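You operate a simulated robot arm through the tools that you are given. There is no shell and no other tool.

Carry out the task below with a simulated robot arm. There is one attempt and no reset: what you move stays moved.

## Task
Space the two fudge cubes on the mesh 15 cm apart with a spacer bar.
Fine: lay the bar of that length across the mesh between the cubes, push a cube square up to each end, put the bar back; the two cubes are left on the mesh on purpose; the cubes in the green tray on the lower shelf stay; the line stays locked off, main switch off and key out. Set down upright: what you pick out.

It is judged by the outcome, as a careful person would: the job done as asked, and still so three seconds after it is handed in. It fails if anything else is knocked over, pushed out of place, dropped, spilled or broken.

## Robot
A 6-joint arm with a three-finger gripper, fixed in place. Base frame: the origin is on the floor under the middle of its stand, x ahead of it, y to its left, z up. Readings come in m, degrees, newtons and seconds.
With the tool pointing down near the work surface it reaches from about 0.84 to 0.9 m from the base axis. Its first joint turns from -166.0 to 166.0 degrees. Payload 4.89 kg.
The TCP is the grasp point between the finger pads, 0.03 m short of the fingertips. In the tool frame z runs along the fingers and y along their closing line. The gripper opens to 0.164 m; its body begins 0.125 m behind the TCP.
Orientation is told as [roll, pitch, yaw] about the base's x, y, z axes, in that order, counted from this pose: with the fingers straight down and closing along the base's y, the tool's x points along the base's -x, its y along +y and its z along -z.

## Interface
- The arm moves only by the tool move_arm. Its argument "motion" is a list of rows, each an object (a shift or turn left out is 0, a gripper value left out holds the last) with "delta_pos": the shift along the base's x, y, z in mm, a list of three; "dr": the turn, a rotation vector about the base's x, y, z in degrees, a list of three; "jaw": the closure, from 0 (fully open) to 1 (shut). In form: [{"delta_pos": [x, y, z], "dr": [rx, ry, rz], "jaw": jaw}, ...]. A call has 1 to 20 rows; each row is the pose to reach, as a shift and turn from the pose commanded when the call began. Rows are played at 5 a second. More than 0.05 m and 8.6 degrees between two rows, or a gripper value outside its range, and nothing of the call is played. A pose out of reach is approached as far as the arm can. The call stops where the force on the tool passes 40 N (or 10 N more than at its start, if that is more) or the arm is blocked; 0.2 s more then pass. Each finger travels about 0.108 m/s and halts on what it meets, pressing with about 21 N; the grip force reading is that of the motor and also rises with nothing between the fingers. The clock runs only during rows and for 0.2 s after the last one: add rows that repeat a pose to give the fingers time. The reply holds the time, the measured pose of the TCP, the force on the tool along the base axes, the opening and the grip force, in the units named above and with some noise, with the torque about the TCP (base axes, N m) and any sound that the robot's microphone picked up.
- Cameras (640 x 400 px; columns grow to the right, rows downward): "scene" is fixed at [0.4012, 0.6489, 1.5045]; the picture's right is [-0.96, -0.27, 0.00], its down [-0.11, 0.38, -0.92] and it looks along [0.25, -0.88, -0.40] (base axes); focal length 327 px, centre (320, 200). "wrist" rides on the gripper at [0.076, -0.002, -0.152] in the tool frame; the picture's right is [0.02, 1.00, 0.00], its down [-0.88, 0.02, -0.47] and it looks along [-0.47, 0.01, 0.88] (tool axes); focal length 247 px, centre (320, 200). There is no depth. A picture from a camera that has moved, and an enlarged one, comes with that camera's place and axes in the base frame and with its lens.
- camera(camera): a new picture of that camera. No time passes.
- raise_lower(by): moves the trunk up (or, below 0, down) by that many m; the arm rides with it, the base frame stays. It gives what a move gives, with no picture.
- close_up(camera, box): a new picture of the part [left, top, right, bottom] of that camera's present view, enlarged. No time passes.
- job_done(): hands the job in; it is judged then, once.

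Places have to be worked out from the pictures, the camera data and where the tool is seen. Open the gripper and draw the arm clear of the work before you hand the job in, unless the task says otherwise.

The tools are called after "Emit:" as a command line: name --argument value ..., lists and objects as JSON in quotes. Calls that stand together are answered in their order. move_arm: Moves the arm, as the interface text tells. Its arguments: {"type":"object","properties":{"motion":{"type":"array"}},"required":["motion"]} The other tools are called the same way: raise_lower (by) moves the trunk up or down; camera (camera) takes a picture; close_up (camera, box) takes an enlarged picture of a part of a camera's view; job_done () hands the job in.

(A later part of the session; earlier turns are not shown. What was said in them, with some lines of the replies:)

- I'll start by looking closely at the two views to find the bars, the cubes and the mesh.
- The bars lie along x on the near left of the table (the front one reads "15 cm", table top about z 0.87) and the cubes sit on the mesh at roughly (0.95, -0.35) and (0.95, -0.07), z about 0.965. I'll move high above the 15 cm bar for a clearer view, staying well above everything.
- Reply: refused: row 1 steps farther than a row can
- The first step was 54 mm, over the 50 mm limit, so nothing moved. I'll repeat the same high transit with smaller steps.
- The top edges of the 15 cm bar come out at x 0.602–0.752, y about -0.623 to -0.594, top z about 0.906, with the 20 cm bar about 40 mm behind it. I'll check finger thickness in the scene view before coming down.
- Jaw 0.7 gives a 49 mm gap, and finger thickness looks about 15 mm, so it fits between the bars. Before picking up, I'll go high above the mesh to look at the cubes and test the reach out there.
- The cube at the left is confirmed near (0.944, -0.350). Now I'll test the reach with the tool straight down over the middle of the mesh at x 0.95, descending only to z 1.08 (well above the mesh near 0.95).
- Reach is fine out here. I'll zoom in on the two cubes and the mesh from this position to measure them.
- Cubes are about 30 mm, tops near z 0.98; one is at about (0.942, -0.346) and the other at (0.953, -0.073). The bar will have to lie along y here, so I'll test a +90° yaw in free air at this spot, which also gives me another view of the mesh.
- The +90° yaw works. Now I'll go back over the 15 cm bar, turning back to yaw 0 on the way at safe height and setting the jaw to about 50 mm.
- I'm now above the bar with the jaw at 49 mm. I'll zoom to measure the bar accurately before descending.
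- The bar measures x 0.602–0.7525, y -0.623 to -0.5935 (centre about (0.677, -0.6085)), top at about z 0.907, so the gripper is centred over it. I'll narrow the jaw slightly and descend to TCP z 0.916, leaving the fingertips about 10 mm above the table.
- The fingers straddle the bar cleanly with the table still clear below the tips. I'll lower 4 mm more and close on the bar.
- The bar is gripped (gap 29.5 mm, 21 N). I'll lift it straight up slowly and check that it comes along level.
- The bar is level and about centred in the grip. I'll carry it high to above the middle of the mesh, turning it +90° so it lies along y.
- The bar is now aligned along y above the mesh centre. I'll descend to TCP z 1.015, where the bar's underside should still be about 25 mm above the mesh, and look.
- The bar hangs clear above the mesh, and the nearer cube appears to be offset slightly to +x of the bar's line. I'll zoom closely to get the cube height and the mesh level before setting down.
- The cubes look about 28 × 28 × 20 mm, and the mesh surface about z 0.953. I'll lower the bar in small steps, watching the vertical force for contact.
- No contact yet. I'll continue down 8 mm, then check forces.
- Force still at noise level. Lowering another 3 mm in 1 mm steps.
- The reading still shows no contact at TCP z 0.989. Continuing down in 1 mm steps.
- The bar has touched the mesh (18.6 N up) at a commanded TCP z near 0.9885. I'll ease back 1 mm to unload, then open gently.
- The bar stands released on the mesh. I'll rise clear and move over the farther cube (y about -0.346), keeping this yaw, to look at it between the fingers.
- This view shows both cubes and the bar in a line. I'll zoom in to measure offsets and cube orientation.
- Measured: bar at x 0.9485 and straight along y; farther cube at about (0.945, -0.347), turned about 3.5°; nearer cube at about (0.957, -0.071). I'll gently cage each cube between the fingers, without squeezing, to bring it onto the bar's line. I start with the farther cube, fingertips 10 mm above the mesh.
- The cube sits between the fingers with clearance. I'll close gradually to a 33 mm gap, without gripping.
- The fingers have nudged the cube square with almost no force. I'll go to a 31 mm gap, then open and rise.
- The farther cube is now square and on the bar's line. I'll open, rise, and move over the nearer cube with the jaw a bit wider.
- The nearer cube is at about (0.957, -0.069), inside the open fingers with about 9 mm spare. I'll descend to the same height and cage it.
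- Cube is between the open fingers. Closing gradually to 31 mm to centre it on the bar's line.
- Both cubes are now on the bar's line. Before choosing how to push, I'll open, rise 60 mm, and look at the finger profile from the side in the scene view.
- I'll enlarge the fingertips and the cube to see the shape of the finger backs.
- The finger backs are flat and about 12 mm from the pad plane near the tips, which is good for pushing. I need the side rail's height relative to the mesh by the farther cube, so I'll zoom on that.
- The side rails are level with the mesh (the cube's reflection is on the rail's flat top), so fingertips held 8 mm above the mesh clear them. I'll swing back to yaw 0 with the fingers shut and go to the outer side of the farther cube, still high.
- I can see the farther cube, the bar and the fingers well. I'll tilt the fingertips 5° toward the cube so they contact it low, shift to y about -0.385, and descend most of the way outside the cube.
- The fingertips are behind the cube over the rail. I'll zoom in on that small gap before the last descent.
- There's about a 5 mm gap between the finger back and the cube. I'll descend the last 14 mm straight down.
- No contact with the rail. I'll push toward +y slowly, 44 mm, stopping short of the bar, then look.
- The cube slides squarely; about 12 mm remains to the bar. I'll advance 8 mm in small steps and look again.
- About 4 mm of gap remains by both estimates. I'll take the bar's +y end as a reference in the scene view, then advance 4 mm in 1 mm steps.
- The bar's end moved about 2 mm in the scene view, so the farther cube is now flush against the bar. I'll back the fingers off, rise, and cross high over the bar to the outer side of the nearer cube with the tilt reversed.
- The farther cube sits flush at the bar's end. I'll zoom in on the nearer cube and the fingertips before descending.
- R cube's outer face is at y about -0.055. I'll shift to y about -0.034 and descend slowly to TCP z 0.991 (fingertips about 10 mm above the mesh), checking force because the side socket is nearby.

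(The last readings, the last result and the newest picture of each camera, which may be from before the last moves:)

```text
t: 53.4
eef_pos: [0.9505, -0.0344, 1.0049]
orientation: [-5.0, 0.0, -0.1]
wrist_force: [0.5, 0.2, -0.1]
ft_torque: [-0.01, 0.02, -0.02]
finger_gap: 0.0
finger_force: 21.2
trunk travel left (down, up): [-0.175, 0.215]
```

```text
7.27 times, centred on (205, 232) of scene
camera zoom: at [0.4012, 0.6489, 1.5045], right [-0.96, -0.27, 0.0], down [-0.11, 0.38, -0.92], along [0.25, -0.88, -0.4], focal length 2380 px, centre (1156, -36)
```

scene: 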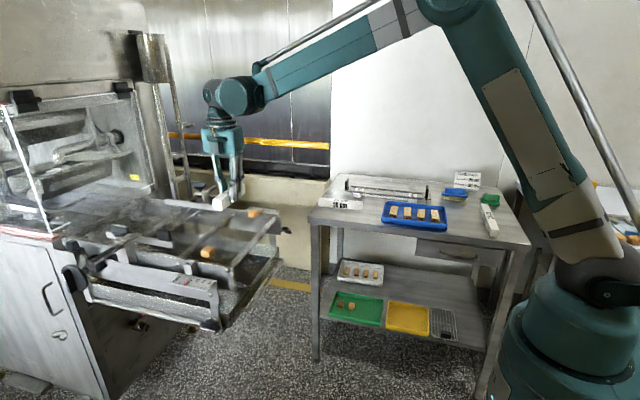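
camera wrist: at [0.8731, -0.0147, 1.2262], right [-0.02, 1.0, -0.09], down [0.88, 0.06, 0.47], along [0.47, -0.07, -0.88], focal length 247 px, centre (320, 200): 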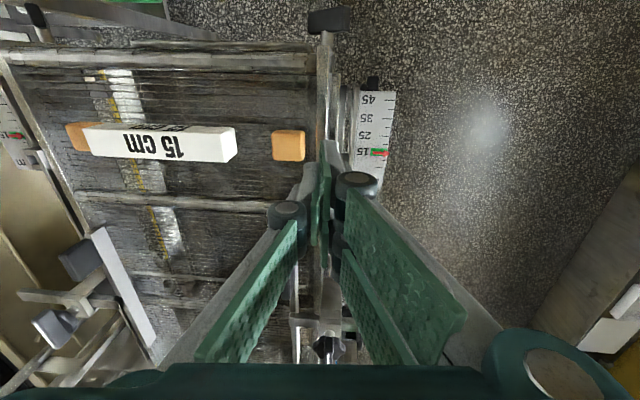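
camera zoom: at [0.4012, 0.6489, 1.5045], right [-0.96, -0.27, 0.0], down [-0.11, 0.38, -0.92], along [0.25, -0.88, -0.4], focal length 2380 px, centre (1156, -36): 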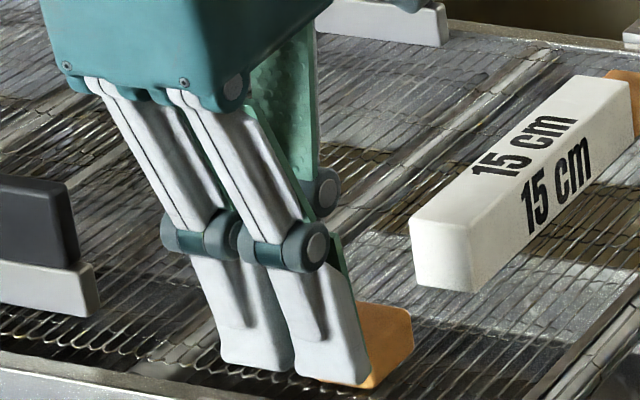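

Clearance to the cube is only about 2 mm, so I'll shift 3 mm outward first, then descend to TCP z 0.991 in small steps.

Emit:
move_arm --motion '[{"delta_pos": [-0.5, 3, 0]}, {"delta_pos": [-0.5, 3, -5]}, {"delta_pos": [-0.5, 3, -9]}, {"delta_pos": [-0.5, 3, -13]}, {"delta_pos": [-0.5, 3, -13]}]'

Emit:
close_up --camera "wrist" --box '[220, 110, 400, 220]'

Emit:
close_up --camera "scene" --box '[170, 205, 240, 260]'

```text
t: 54.6
eef_pos: [0.9486, -0.0314, 0.9915]
orientation: [-5.0, 0.0, 0.0]
wrist_force: [-0.5, -0.8, -0.6]
ft_torque: [-0.05, 0.0, 0.01]
finger_gap: 0.0
finger_force: 20.3
trunk travel left (down, up): [-0.175, 0.215]
```

```text
3.56 times, centred on (310, 165) of wrist
camera zoom: at [0.8725, -0.0198, 1.1435], right [-0.02, 1.0, -0.09], down [0.88, 0.06, 0.47], along [0.47, -0.07, -0.88], focal length 878 px, centre (356, 324)
```

zoom: 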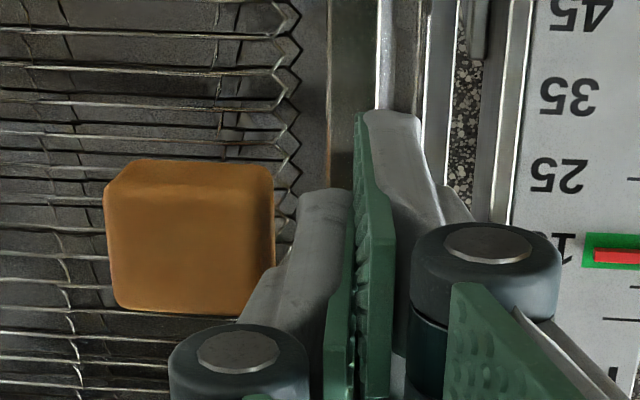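

```text
7.27 times, centred on (205, 232) of scene
camera zoom: at [0.4012, 0.6489, 1.5045], right [-0.96, -0.27, 0.0], down [-0.11, 0.38, -0.92], along [0.25, -0.88, -0.4], focal length 2380 px, centre (1156, -36)
```

zoom: 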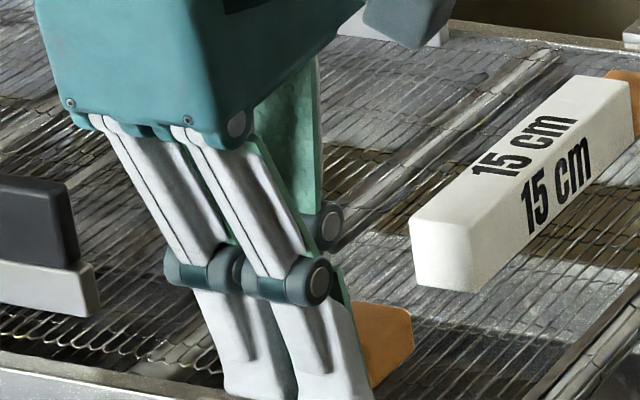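

No contact with the rail or socket. I'll push toward -y slowly by 46 mm, stopping short of the bar, and look.

Emit:
move_arm --motion '[{"delta_pos": [0, -4, 0]}, {"delta_pos": [0, -8, 0]}, {"delta_pos": [0, -12, 0]}, {"delta_pos": [0, -16, -1]}, {"delta_pos": [0, -20, -1]}, {"delta_pos": [0, -24, -1]}, {"delta_pos": [0, -28, -1]}, {"delta_pos": [0, -32, -1]}, {"delta_pos": [0, -36, -1]}, {"delta_pos": [0, -40, -1]}, {"delta_pos": [0, -43, -1]}, {"delta_pos": [0, -46, -1]}, {"delta_pos": [0, -46, -1]}]'

Emit:
close_up --camera "wrist" --box '[200, 110, 360, 220]'

Emit:
close_up --camera "scene" --box '[190, 205, 260, 260]'

```text
t: 57.4
eef_pos: [0.9497, -0.0784, 0.9911]
orientation: [-4.9, 0.0, 0.0]
wrist_force: [-0.4, 0.0, 0.2]
ft_torque: [0.02, 0.0, -0.01]
finger_gap: 0.0
finger_force: 20.6
trunk travel left (down, up): [-0.175, 0.215]
```

```text
3.64 times, centred on (280, 165) of wrist
camera zoom: at [0.8725, -0.0663, 1.1432], right [-0.02, 1.0, -0.09], down [0.88, 0.06, 0.47], along [0.47, -0.07, -0.88], focal length 898 px, centre (466, 327)
```

zoom: 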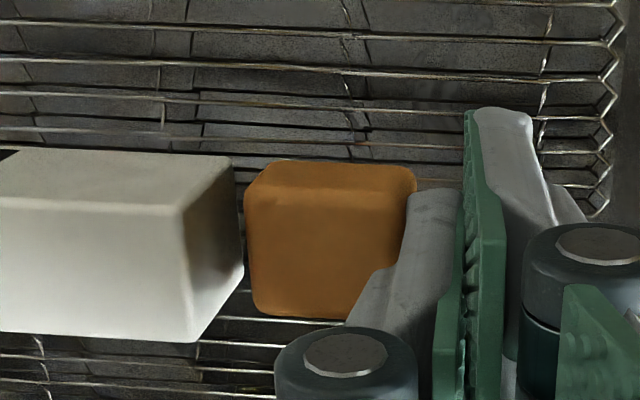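

```text
7.27 times, centred on (225, 232) of scene
camera zoom: at [0.4012, 0.6489, 1.5045], right [-0.96, -0.27, 0.0], down [-0.11, 0.38, -0.92], along [0.25, -0.88, -0.4], focal length 2380 px, centre (1011, -36)
```

zoom: 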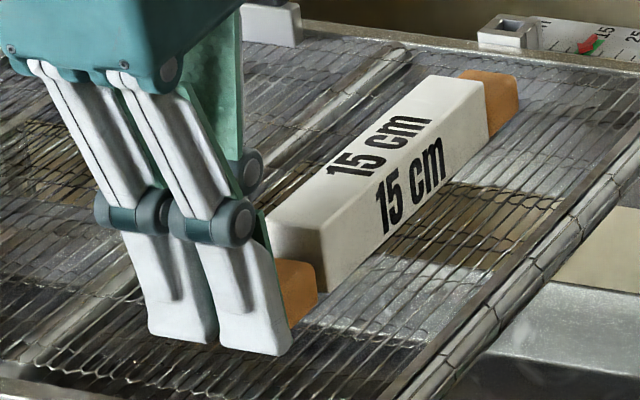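

About 9–10 mm remains. I'll advance 6 mm more and look again.

Emit:
move_arm --motion '[{"delta_pos": [0, -2, 0]}, {"delta_pos": [0, -4, 0]}, {"delta_pos": [0, -6, 0]}, {"delta_pos": [0, -6, 0]}]'

Emit:
close_up --camera "wrist" --box '[200, 120, 340, 220]'

Emit:
close_up --camera "scene" --box '[225, 195, 265, 228]'

```text
t: 58.4
eef_pos: [0.9491, -0.0831, 0.9912]
orientation: [-5.0, 0.0, 0.1]
wrist_force: [0.9, -0.2, -0.2]
ft_torque: [-0.01, -0.03, -0.01]
finger_gap: 0.0
finger_force: 20.9
trunk travel left (down, up): [-0.175, 0.215]
```

```text
4.00 times, centred on (270, 170) of wrist
camera zoom: at [0.8728, -0.0722, 1.1431], right [-0.02, 1.0, -0.09], down [0.88, 0.06, 0.47], along [0.47, -0.07, -0.88], focal length 988 px, centre (520, 320)
```

zoom: 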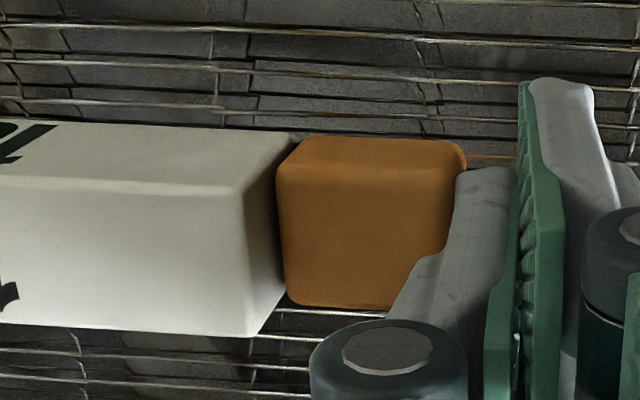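

```text
12.12 times, centred on (245, 212) of scene
camera zoom: at [0.4012, 0.6489, 1.5045], right [-0.96, -0.27, 0.0], down [-0.11, 0.38, -0.92], along [0.25, -0.88, -0.4], focal length 3967 px, centre (1229, 61)
```

zoom: 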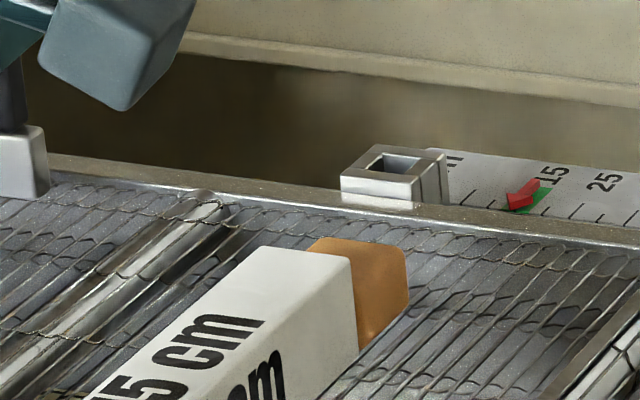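

Roughly 4 mm remain; the farther cube still sits flush. I'll advance 4 mm in 1 mm steps and check whether the bar just begins to move.

Emit:
move_arm --motion '[{"delta_pos": [0, -1, 0]}, {"delta_pos": [0, -2, 0]}, {"delta_pos": [0, -3, 0]}, {"delta_pos": [0, -4, 0]}, {"delta_pos": [0, -4, 0]}]'

Emit:
close_up --camera "wrist" --box '[200, 120, 340, 220]'

Emit:
close_up --camera "scene" --box '[225, 195, 265, 228]'

```text
t: 59.6
eef_pos: [0.9493, -0.0867, 0.9927]
orientation: [-5.1, 0.0, 0.0]
wrist_force: [0.9, 0.2, 0.5]
ft_torque: [0.0, 0.06, 0.01]
finger_gap: 0.0
finger_force: 20.8
trunk travel left (down, up): [-0.175, 0.215]
```

```text
4.00 times, centred on (270, 170) of wrist
camera zoom: at [0.873, -0.0763, 1.143], right [-0.02, 1.0, -0.09], down [0.88, 0.06, 0.47], along [0.47, -0.07, -0.88], focal length 988 px, centre (520, 320)
```

zoom: 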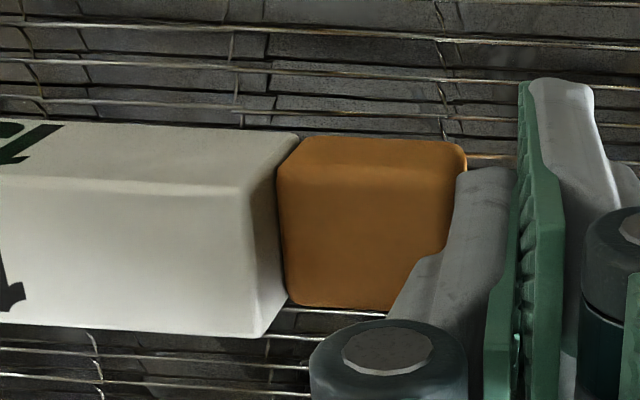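

```text
12.12 times, centred on (245, 212) of scene
camera zoom: at [0.4012, 0.6489, 1.5045], right [-0.96, -0.27, 0.0], down [-0.11, 0.38, -0.92], along [0.25, -0.88, -0.4], focal length 3967 px, centre (1229, 61)
```

zoom: 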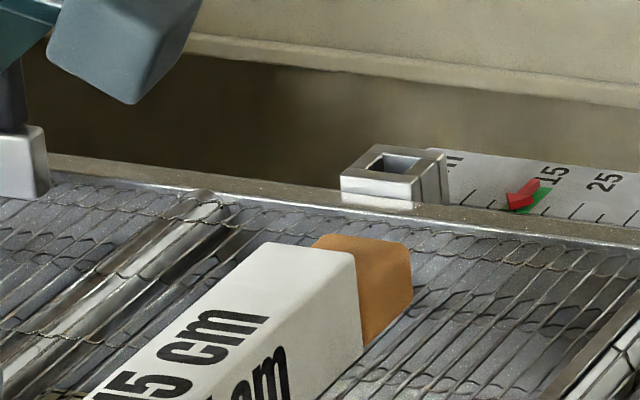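

The bar and farther cube shifted together by about 1 mm, so both cubes are now flush on the bar's ends. I'll back the fingers off outward, rise and level the tool.

Emit:
move_arm --motion '[{"delta_pos": [0, 2, 0]}, {"delta_pos": [0, 6, 0]}, {"delta_pos": [0, 14, 0]}, {"delta_pos": [0, 16, 25]}, {"delta_pos": [0, 16, 55]}, {"delta_pos": [0, 16, 85], "dr": [2.5, 0, 0]}, {"delta_pos": [0, 16, 90], "dr": [5, 0, 0]}, {"delta_pos": [0, 16, 90], "dr": [5, 0, 0]}]'

Emit:
close_up --camera "scene" --box '[190, 195, 270, 255]'

Emit:
camera --camera "wrist"

```text
t: 61.4
eef_pos: [0.9488, -0.0727, 1.0816]
orientation: [0.0, 0.0, 0.0]
wrist_force: [-0.6, 0.2, -0.4]
ft_torque: [-0.02, -0.05, 0.03]
finger_gap: 0.0
finger_force: 20.8
trunk travel left (down, up): [-0.175, 0.215]
```

```text
6.67 times, centred on (230, 225) of scene
camera zoom: at [0.4012, 0.6489, 1.5045], right [-0.96, -0.27, 0.0], down [-0.11, 0.38, -0.92], along [0.25, -0.88, -0.4], focal length 2182 px, centre (920, 33)
```

zoom: 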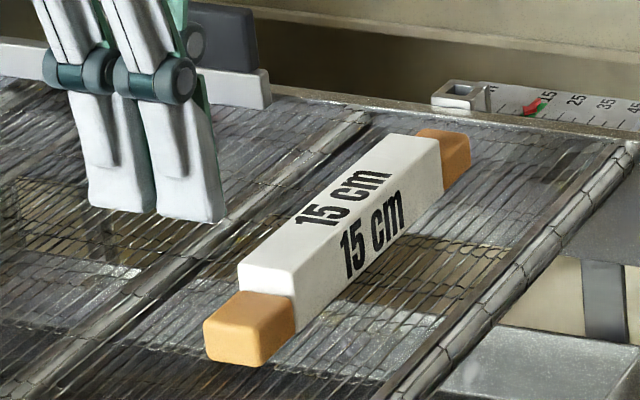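

```text
taken
camera wrist: at [0.8729, -0.0739, 1.2331], right [-0.02, 1.0, 0.0], down [0.88, 0.02, 0.47], along [0.47, 0.01, -0.88], focal length 247 px, centre (320, 200)
```

wrist: 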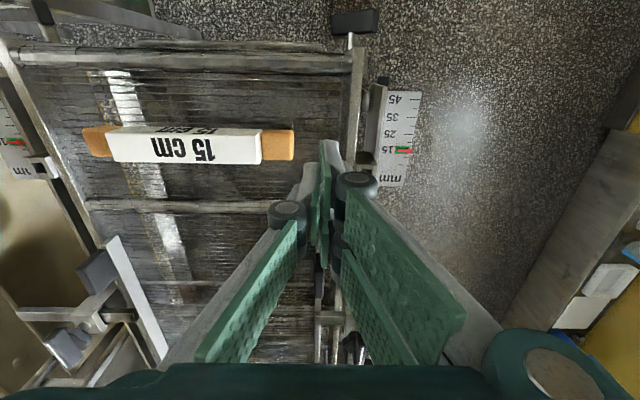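

Both cubes are in line with the bar. I'll zoom in to confirm the joints are flush and square.

Emit:
close_up --camera "scene" --box '[208, 225, 243, 255]'

Emit:
close_up --camera "scene" --box '[230, 205, 260, 230]'

Emit:
close_up --camera "wrist" --box '[70, 110, 310, 180]'

```text
13.33 times, centred on (226, 240) of scene
camera zoom: at [0.4012, 0.6489, 1.5045], right [-0.96, -0.27, 0.0], down [-0.11, 0.38, -0.92], along [0.25, -0.88, -0.4], focal length 4364 px, centre (1580, -333)
```

zoom: 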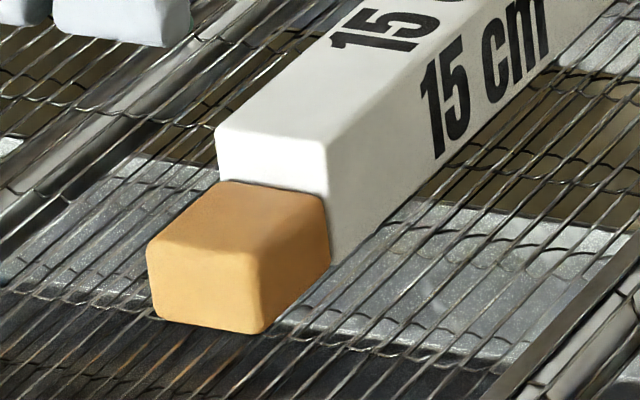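

```text
16.00 times, centred on (245, 218) of scene
camera zoom: at [0.4012, 0.6489, 1.5045], right [-0.96, -0.27, 0.0], down [-0.11, 0.38, -0.92], along [0.25, -0.88, -0.4], focal length 5237 px, centre (1520, -80)
```

zoom: 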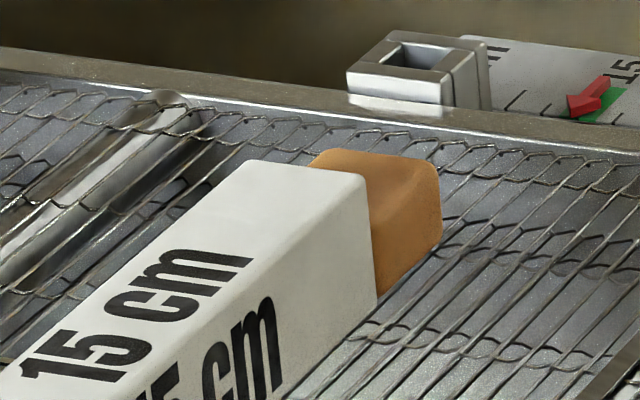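

```text
2.67 times, centred on (190, 145) of wrist
camera zoom: at [0.8729, -0.0739, 1.2331], right [-0.02, 1.0, 0.0], down [0.88, 0.02, 0.47], along [0.47, 0.01, -0.88], focal length 659 px, centre (667, 347)
```

zoom: 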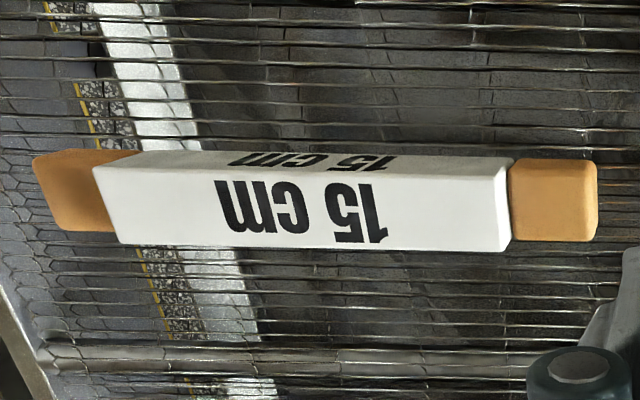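

Both joints are tight and square. I'll turn to yaw 90° and move above the bar's middle with the jaw at about 49 mm.

Emit:
move_arm --motion '[{"delta_pos": [0, -12.5, 0], "dr": [0, 0, 8.2], "jaw": 0.7}, {"delta_pos": [0, -25, 0], "dr": [0, 0, 16.4]}, {"delta_pos": [0, -37.5, 0], "dr": [0, 0, 24.6]}, {"delta_pos": [0, -50, 0], "dr": [0, 0, 32.8]}, {"delta_pos": [0, -62.5, 0], "dr": [0, 0, 41]}, {"delta_pos": [0, -75, 0], "dr": [0, 0, 49.2]}, {"delta_pos": [0, -87.5, 0], "dr": [0, 0, 57.4]}, {"delta_pos": [0, -100, 0], "dr": [0, 0, 65.6]}, {"delta_pos": [0, -112.5, 0], "dr": [0, 0, 73.8]}, {"delta_pos": [0, -125, 0], "dr": [0, 0, 82]}, {"delta_pos": [0, -138, 0], "dr": [0, 0, 90]}, {"delta_pos": [0, -138, -20], "dr": [0, 0, 90]}, {"delta_pos": [0, -138, -20], "dr": [0, 0, 90]}]'

Emit:
camera --camera "wrist"

Emit:
close_up --camera "wrist" --box '[240, 50, 400, 300]'

```text
t: 64.2
eef_pos: [0.9501, -0.2099, 1.0615]
orientation: [0.1, 0.1, 90.1]
wrist_force: [0.1, 0.0, 0.3]
ft_torque: [0.0, -0.01, 0.01]
finger_gap: 0.0493
finger_force: 0.1
trunk travel left (down, up): [-0.175, 0.215]
```

```text
taken
camera wrist: at [0.9516, -0.2862, 1.2137], right [-1.0, -0.02, 0.0], down [-0.02, 0.88, 0.47], along [-0.01, 0.47, -0.88], focal length 247 px, centre (320, 200)
```

wrist: 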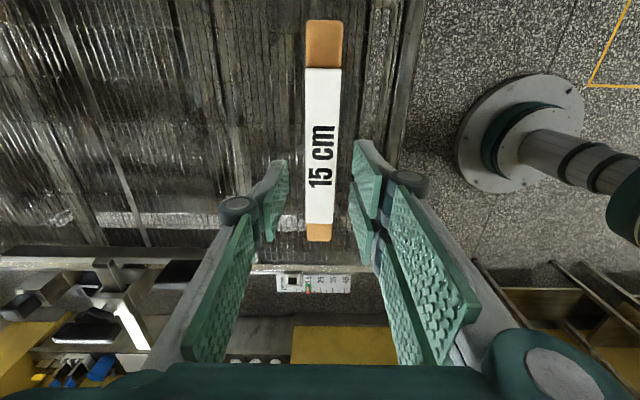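

```text
1.60 times, centred on (320, 175) of wrist
camera zoom: at [0.9516, -0.2862, 1.2137], right [-1.0, -0.02, 0.0], down [-0.02, 0.88, 0.47], along [-0.01, 0.47, -0.88], focal length 395 px, centre (320, 240)
```

zoom: 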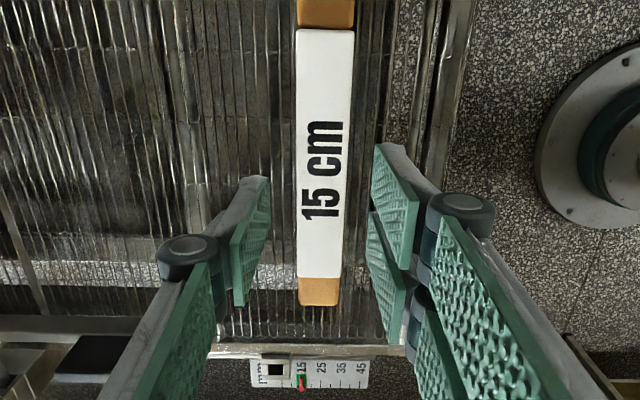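

The bar is centred between the fingers (bar x about 0.949, y about -0.209). I'll descend with a small correction to the height at which it was released.

Emit:
move_arm --motion '[{"delta_pos": [-0.5, 1, -20]}, {"delta_pos": [-0.5, 1, -40]}, {"delta_pos": [-0.5, 1, -55]}, {"delta_pos": [-0.5, 1, -65]}, {"delta_pos": [-0.5, 1, -71]}, {"delta_pos": [-0.5, 1, -71]}]'

Emit:
close_up --camera "wrist" --box '[240, 50, 400, 300]'

Emit:
close_up --camera "scene" --box '[190, 180, 270, 255]'

```text
t: 65.6
eef_pos: [0.9484, -0.2076, 0.9893]
orientation: [0.0, 0.0, 89.9]
wrist_force: [1.0, 0.1, 0.0]
ft_torque: [0.0, -0.01, 0.05]
finger_gap: 0.0492
finger_force: 0.0
trunk travel left (down, up): [-0.175, 0.215]
```

```text
1.60 times, centred on (320, 175) of wrist
camera zoom: at [0.951, -0.2842, 1.142], right [-1.0, -0.02, 0.0], down [-0.02, 0.88, 0.47], along [-0.01, 0.47, -0.88], focal length 395 px, centre (320, 240)
```

zoom: 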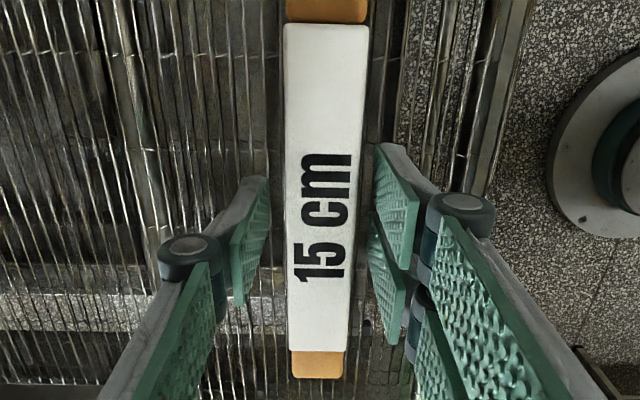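

```text
5.33 times, centred on (230, 218) of scene
camera zoom: at [0.4012, 0.6489, 1.5045], right [-0.96, -0.27, 0.0], down [-0.11, 0.38, -0.92], along [0.25, -0.88, -0.4], focal length 1746 px, centre (800, 107)
```

zoom: 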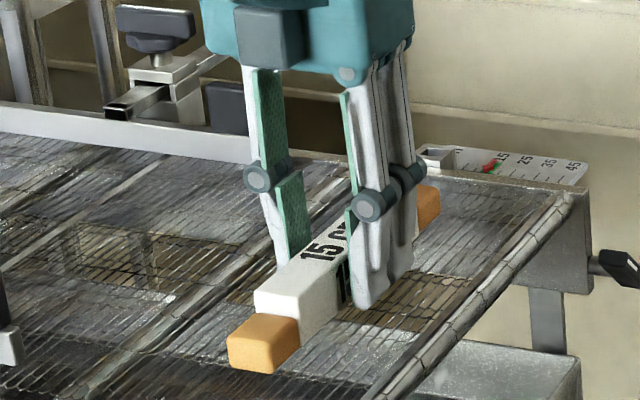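

The bar is centred within about a millimetre. I'll close slowly and grip.

Emit:
move_arm --motion '[{"delta_pos": [0, 0, 0], "jaw": 0.74}, {"delta_pos": [0, 0, 0], "jaw": 0.78}, {"delta_pos": [0, 0, 0], "jaw": 0.8}, {"delta_pos": [0, 0, 0], "jaw": 0.81}, {"delta_pos": [0, 0, 0], "jaw": 0.82}, {"delta_pos": [0, 0, 0], "jaw": 0.84}, {"delta_pos": [0, 0, 0], "jaw": 1.0}, {"delta_pos": [0, 0, 0], "jaw": 1.0}, {"delta_pos": [0, 0, 0], "jaw": 1.0}]'

Emit:
close_up --camera "wrist" --box '[240, 50, 400, 300]'

Emit:
close_up --camera "scene" --box '[190, 195, 270, 255]'

```text
t: 67.6
eef_pos: [0.949, -0.2083, 0.9899]
orientation: [0.1, -0.1, 90.0]
wrist_force: [-0.2, 0.4, 0.0]
ft_torque: [-0.02, 0.01, 0.0]
finger_gap: 0.0295
finger_force: 20.6
trunk travel left (down, up): [-0.175, 0.215]
```

```text
1.60 times, centred on (320, 175) of wrist
camera zoom: at [0.9509, -0.2843, 1.1421], right [-1.0, -0.02, 0.0], down [-0.02, 0.88, 0.47], along [-0.01, 0.47, -0.88], focal length 395 px, centre (320, 240)
```

zoom: 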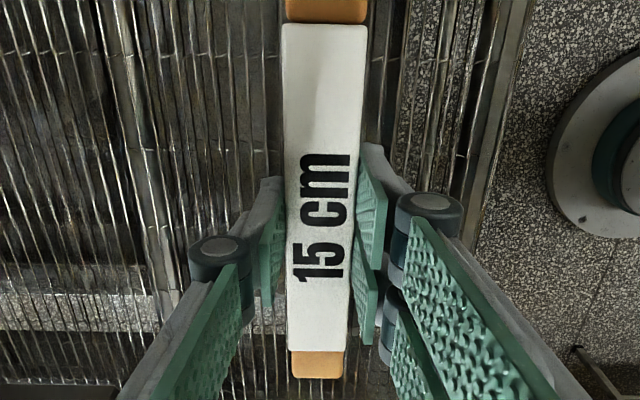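

```text
6.67 times, centred on (230, 225) of scene
camera zoom: at [0.4012, 0.6489, 1.5045], right [-0.96, -0.27, 0.0], down [-0.11, 0.38, -0.92], along [0.25, -0.88, -0.4], focal length 2182 px, centre (920, 33)
```

zoom: 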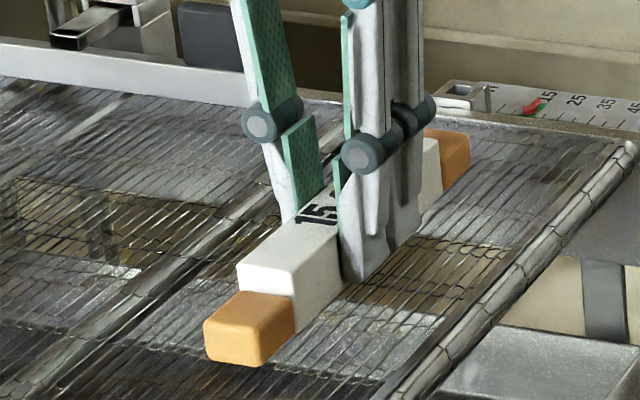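

The bar is gripped with hardly any shift and both cubes are unchanged. I'll lift it slowly straight up between the cubes.

Emit:
move_arm --motion '[{"delta_pos": [0, 0, 2]}, {"delta_pos": [0, 0, 5]}, {"delta_pos": [0, 0, 9]}, {"delta_pos": [0, 0, 14]}, {"delta_pos": [0, 0, 20]}, {"delta_pos": [0, 0, 27]}, {"delta_pos": [0, 0, 35]}, {"delta_pos": [0, 0, 45]}, {"delta_pos": [0, 0, 60]}, {"delta_pos": [0, 0, 80]}, {"delta_pos": [0, 0, 105]}, {"delta_pos": [0, 0, 130]}, {"delta_pos": [0, 0, 130]}]'

Emit:
camera --camera "wrist"

Emit:
close_up --camera "scene" --box '[190, 195, 270, 255]'

```text
t: 70.4
eef_pos: [0.948, -0.209, 1.1206]
orientation: [0.1, 0.0, 90.1]
wrist_force: [-0.4, 0.5, 0.0]
ft_torque: [-0.03, -0.05, 0.02]
finger_gap: 0.0296
finger_force: 20.8
trunk travel left (down, up): [-0.175, 0.215]
```

```text
taken
camera wrist: at [0.9503, -0.2857, 1.2733], right [-1.0, -0.02, 0.0], down [-0.02, 0.88, 0.47], along [-0.01, 0.47, -0.88], focal length 247 px, centre (320, 200)
```

wrist: 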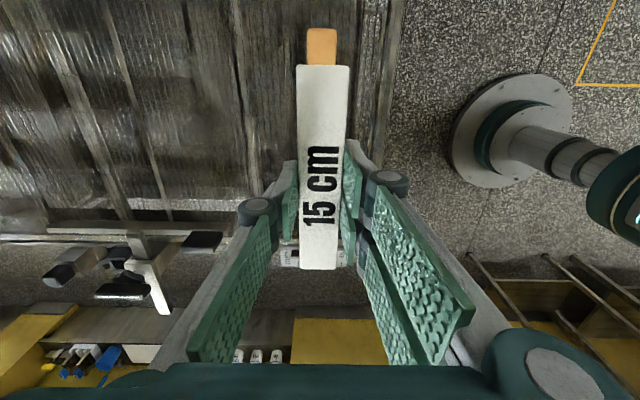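

```text
6.67 times, centred on (230, 225) of scene
camera zoom: at [0.4012, 0.6489, 1.5045], right [-0.96, -0.27, 0.0], down [-0.11, 0.38, -0.92], along [0.25, -0.88, -0.4], focal length 2182 px, centre (920, 33)
```

zoom: 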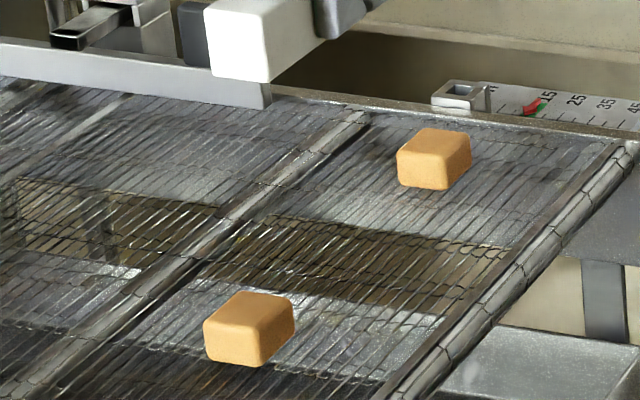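

The bar lifted out cleanly and both cubes stayed put. It's held about 2 mm off its first grip position, which I'll correct. Now carrying it back high above its old spot while turning back to yaw 0.

Emit:
move_arm --motion '[{"delta_pos": [-24.5, -36.3, 5], "dr": [0, 0, -8.2]}, {"delta_pos": [-49, -72.6, 5], "dr": [0, 0, -16.4]}, {"delta_pos": [-73.5, -109, 5], "dr": [0, 0, -24.6]}, {"delta_pos": [-98, -145.3, 5], "dr": [0, 0, -32.8]}, {"delta_pos": [-122.5, -181.6, 5], "dr": [0, 0, -41]}, {"delta_pos": [-147, -218, 5], "dr": [0, 0, -49.2]}, {"delta_pos": [-171.5, -254.2, 5], "dr": [0, 0, -57.4]}, {"delta_pos": [-196, -290.5, 0], "dr": [0, 0, -65.6]}, {"delta_pos": [-220.5, -326.9, 0], "dr": [0, 0, -73.8]}, {"delta_pos": [-245, -363.2, 0], "dr": [0, 0, -82]}, {"delta_pos": [-269.5, -399.5, -6], "dr": [0, 0, -90]}, {"delta_pos": [-269.5, -399.5, -36], "dr": [0, 0, -90]}, {"delta_pos": [-269.5, -399.5, -66], "dr": [0, 0, -90]}, {"delta_pos": [-269.5, -399.5, -96], "dr": [0, 0, -90]}, {"delta_pos": [-269.5, -399.5, -96], "dr": [0, 0, -90]}]'

Emit:
camera --camera "wrist"

Emit:
close_up --camera "scene" --box '[300, 140, 400, 225]'

```text
t: 73.6
eef_pos: [0.6786, -0.6085, 1.0236]
orientation: [0.0, 0.1, 0.0]
wrist_force: [0.5, -1.6, -1.0]
ft_torque: [0.01, 0.06, -0.02]
finger_gap: 0.0296
finger_force: 21.2
trunk travel left (down, up): [-0.175, 0.215]
```

```text
taken
camera wrist: at [0.6028, -0.6103, 1.1759], right [-0.02, 1.0, 0.0], down [0.88, 0.02, 0.47], along [0.47, 0.01, -0.88], focal length 247 px, centre (320, 200)
```

wrist: 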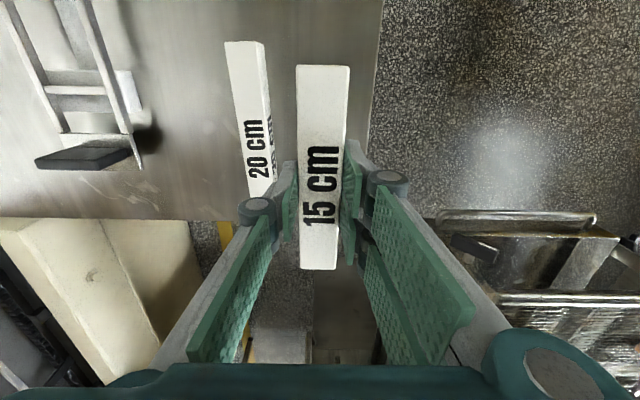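

```text
4.71 times, centred on (350, 182) of scene
camera zoom: at [0.4012, 0.6489, 1.5045], right [-0.96, -0.27, 0.0], down [-0.11, 0.38, -0.92], along [0.25, -0.88, -0.4], focal length 1540 px, centre (179, 282)
```

zoom: 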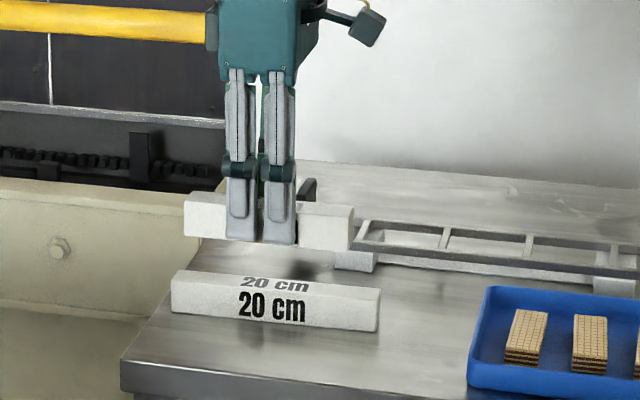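

I'm over the bar's original place with the 20 cm bar undisturbed behind. I'll descend to about 8 mm above the table level first.

Emit:
move_arm --motion '[{"delta_pos": [0, 0, -30]}, {"delta_pos": [0, 0, -60]}, {"delta_pos": [0, 0, -80]}, {"delta_pos": [0, 0, -92]}, {"delta_pos": [0, 0, -100]}, {"delta_pos": [0, 0, -104]}, {"delta_pos": [0, 0, -104]}]'

Emit:
close_up --camera "scene" --box '[300, 160, 380, 225]'

Emit:
camera --camera "wrist"

```text
t: 75.2
eef_pos: [0.6785, -0.6102, 0.9203]
orientation: [0.0, -0.1, 0.0]
wrist_force: [-0.3, -0.3, -1.2]
ft_torque: [0.03, -0.01, 0.0]
finger_gap: 0.0294
finger_force: 21.3
trunk travel left (down, up): [-0.175, 0.215]
```

```text
6.15 times, centred on (340, 192) of scene
camera zoom: at [0.4012, 0.6489, 1.5045], right [-0.96, -0.27, 0.0], down [-0.11, 0.38, -0.92], along [0.25, -0.88, -0.4], focal length 2014 px, centre (197, 246)
```

zoom: 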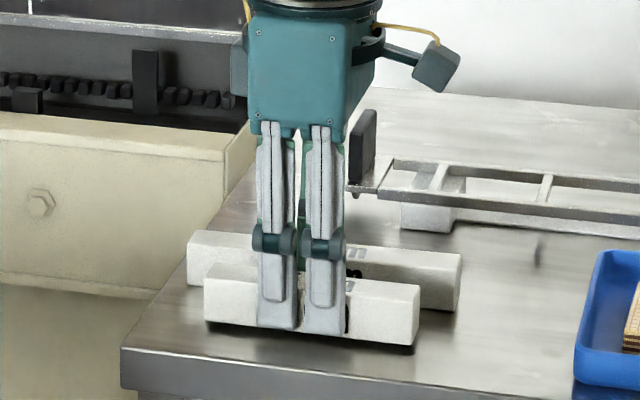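

```text
taken
camera wrist: at [0.6026, -0.6111, 1.0719], right [-0.02, 1.0, 0.0], down [0.88, 0.02, 0.47], along [0.47, 0.01, -0.88], focal length 247 px, centre (320, 200)
```

wrist: 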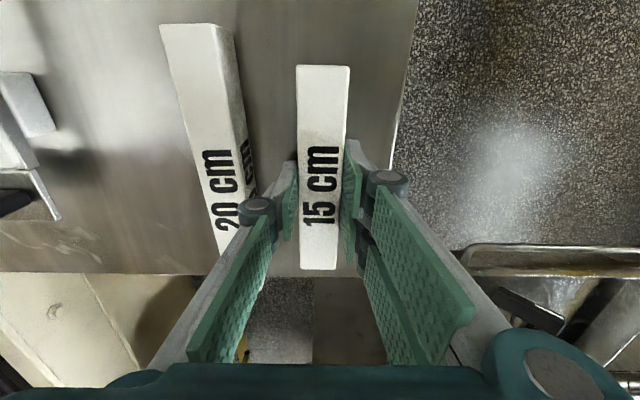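

The bar is a few millimetres above the table at its old place, with a thin shadow gap visible. I'll lower in 1 mm steps watching the force.

Emit:
move_arm --motion '[{"delta_pos": [0, 0, -1]}, {"delta_pos": [0, 0, -2]}, {"delta_pos": [0, 0, -3]}, {"delta_pos": [0, 0, -3.5]}]'

```text
t: 76.2
eef_pos: [0.6796, -0.6092, 0.9167]
orientation: [-0.1, 0.0, 0.0]
wrist_force: [0.0, -0.1, -1.1]
ft_torque: [-0.01, -0.01, 0.02]
finger_gap: 0.0294
finger_force: 20.7
trunk travel left (down, up): [-0.175, 0.215]
```

No contact yet at TCP z 0.917. Lowering further in half-millimetre steps.

Emit:
move_arm --motion '[{"delta_pos": [0, 0, -0.5]}, {"delta_pos": [0, 0, -1]}, {"delta_pos": [0, 0, -1]}]'

```text
t: 77.0
eef_pos: [0.6787, -0.6081, 0.9152]
orientation: [-0.1, 0.0, 0.0]
wrist_force: [0.0, -0.3, -0.5]
ft_torque: [-0.02, 0.02, 0.0]
finger_gap: 0.0295
finger_force: 20.7
trunk travel left (down, up): [-0.175, 0.215]
```

Still no contact force; continuing down by another millimetre.

Emit:
move_arm --motion '[{"delta_pos": [0, 0, -0.5]}, {"delta_pos": [0, 0, -1]}, {"delta_pos": [0, 0, -1]}]'

Emit:
close_up --camera "scene" --box '[310, 185, 370, 225]'

```text
t: 77.8
eef_pos: [0.6784, -0.6087, 0.9141]
orientation: [0.0, 0.1, 0.0]
wrist_force: [1.8, -1.8, 5.7]
ft_torque: [-0.1, 0.12, 0.02]
finger_gap: 0.0297
finger_force: 21.1
trunk travel left (down, up): [-0.175, 0.215]
```

```text
10.00 times, centred on (340, 205) of scene
camera zoom: at [0.4012, 0.6489, 1.5045], right [-0.96, -0.27, 0.0], down [-0.11, 0.38, -0.92], along [0.25, -0.88, -0.4], focal length 3273 px, centre (120, 150)
```

zoom: 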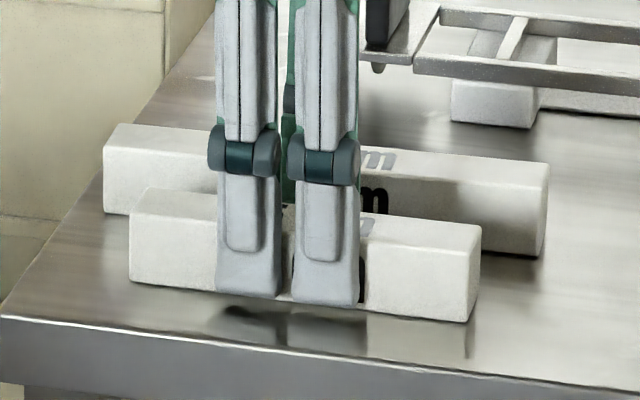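

Contact at 5.7 N: the bar is on the table. I'll open the fingers gently to the same width I used for picking it up.

Emit:
move_arm --motion '[{"delta_pos": [0, 0, 0.3]}, {"delta_pos": [0, 0, 0.3], "jaw": 0.8}, {"delta_pos": [0, 0, 0.3], "jaw": 0.76}, {"delta_pos": [0, 0, 0.3], "jaw": 0.72}, {"delta_pos": [0, 0, 0.3], "jaw": 0.72}]'

Emit:
camera --camera "wrist"

```text
t: 79.0
eef_pos: [0.6786, -0.6087, 0.9145]
orientation: [-0.1, 0.0, 0.1]
wrist_force: [0.5, 0.1, -0.6]
ft_torque: [-0.01, -0.04, 0.04]
finger_gap: 0.0462
finger_force: 0.0
trunk travel left (down, up): [-0.175, 0.215]
```

```text
taken
camera wrist: at [0.6027, -0.6098, 1.0668], right [-0.02, 1.0, 0.0], down [0.88, 0.02, 0.47], along [0.47, 0.01, -0.88], focal length 247 px, centre (320, 200)
```

wrist: 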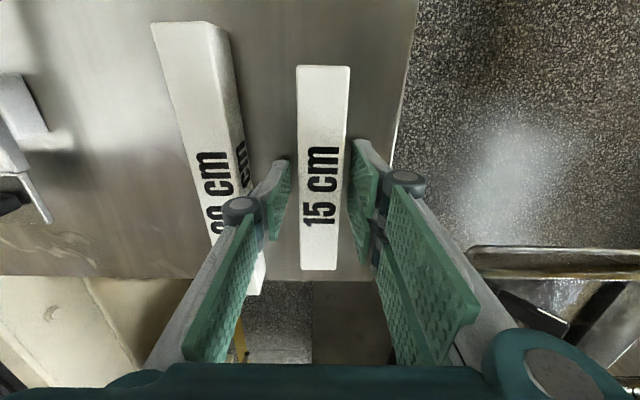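

The bar is released and standing. I'll rise straight up to safe height and draw the arm back to about its starting place, then inspect everything.

Emit:
move_arm --motion '[{"delta_pos": [0, 0, 10]}, {"delta_pos": [0, 0, 25]}, {"delta_pos": [0, 0, 50]}, {"delta_pos": [0, 0, 85]}, {"delta_pos": [0, 0, 125]}, {"delta_pos": [0, 0, 165]}, {"delta_pos": [0, 0, 205]}, {"delta_pos": [0, 0, 245]}, {"delta_pos": [0, 0, 279]}, {"delta_pos": [-25, 35, 279]}, {"delta_pos": [-50, 70, 279]}, {"delta_pos": [-80, 105, 279], "jaw": 0.3}, {"delta_pos": [-110, 140, 279], "jaw": 0.0}, {"delta_pos": [-140, 170, 279], "jaw": 0.0}, {"delta_pos": [-160, 187, 279], "jaw": 0.0}, {"delta_pos": [-160, 187, 279], "jaw": 0.0}]'

Emit:
camera --camera "scene"

Emit:
close_up --camera "scene" --box '[305, 180, 375, 225]'

Emit:
close_up --camera "scene" --box '[150, 180, 300, 290]'

Emit:
camera --camera "wrist"

```text
t: 82.4
eef_pos: [0.5168, -0.4215, 1.1956]
orientation: [0.1, 0.0, 0.0]
wrist_force: [-1.4, 1.9, 1.3]
ft_torque: [-0.06, -0.12, 0.04]
finger_gap: 0.1641
finger_force: 0.0
trunk travel left (down, up): [-0.175, 0.215]
```

```text
taken
```

scene: 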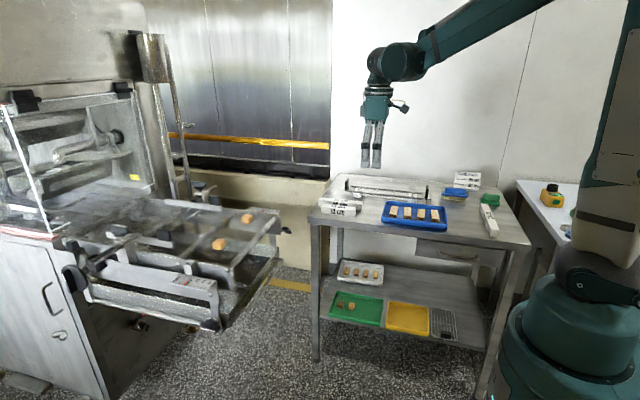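

```text
8.89 times, centred on (340, 202) of scene
camera zoom: at [0.4012, 0.6489, 1.5045], right [-0.96, -0.27, 0.0], down [-0.11, 0.38, -0.92], along [0.25, -0.88, -0.4], focal length 2910 px, centre (142, 178)
```

zoom: 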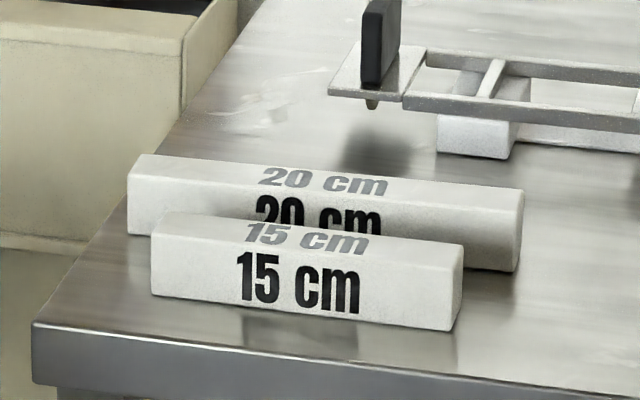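

```text
3.64 times, centred on (225, 235) of scene
camera zoom: at [0.4012, 0.6489, 1.5045], right [-0.96, -0.27, 0.0], down [-0.11, 0.38, -0.92], along [0.25, -0.88, -0.4], focal length 1190 px, centre (666, 73)
```

zoom: 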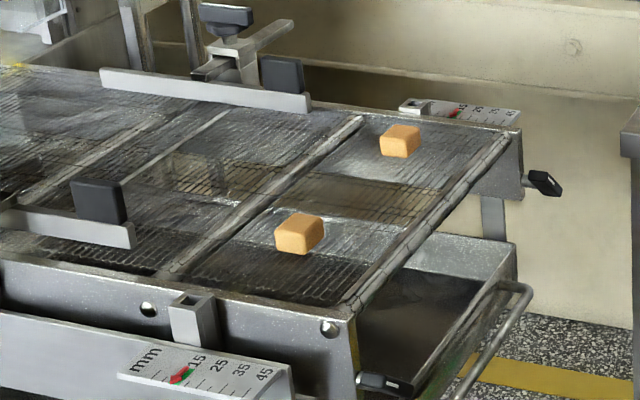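

```text
taken
camera wrist: at [0.4408, -0.4223, 1.3475], right [-0.02, 1.0, 0.0], down [0.88, 0.02, 0.47], along [0.47, 0.01, -0.88], focal length 247 px, centre (320, 200)
```

wrist: 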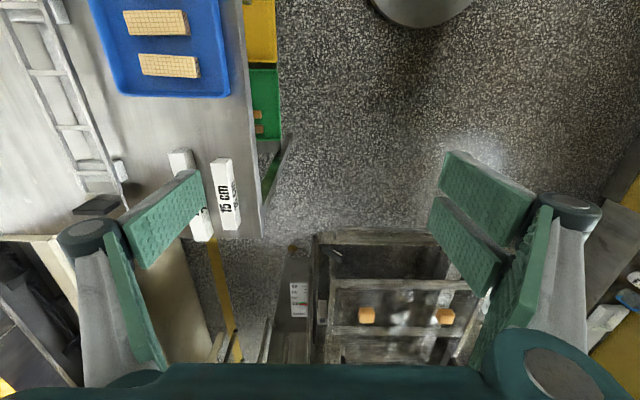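

The 15 cm bar is back in its original place, indistinguishable from the first picture. The two cubes stand square on the mesh, unmoved since the bar left them. The 20 cm bar, trays and machine look unchanged, and the gripper is open and clear, so I'm handing the job in.

Emit:
job_done

```text
The job is handed in.
```

I spaced the two fudge cubes 15 cm apart on the mesh with the 15 cm bar, and the job is handed in. No score came back, so this rests on my own checks from the pictures.

- **Spacing:** I laid the bar across the mesh between the cubes and pushed each one flush and square against an end. Both cubes stayed where they were when I lifted the bar out. The 15 cm gap comes from the bar's own length; I did not measure it separately afterwards.
- **Extra step:** before pushing, I nudged each cube a few millimetres onto the bar's line with the open fingers. One sat at a slight angle and the other about 9 mm off line.
- **Bar:** it is upright in its original place on the table. In the final picture it looks the same as in the first one, and the 20 cm bar behind it is undisturbed.
- **Everything else:** I did not touch the green tray cubes, the machine's switch or the key. The trays and machine look unchanged in the final pictures.

The gripper is open and the arm is back near its starting position, clear of the work.
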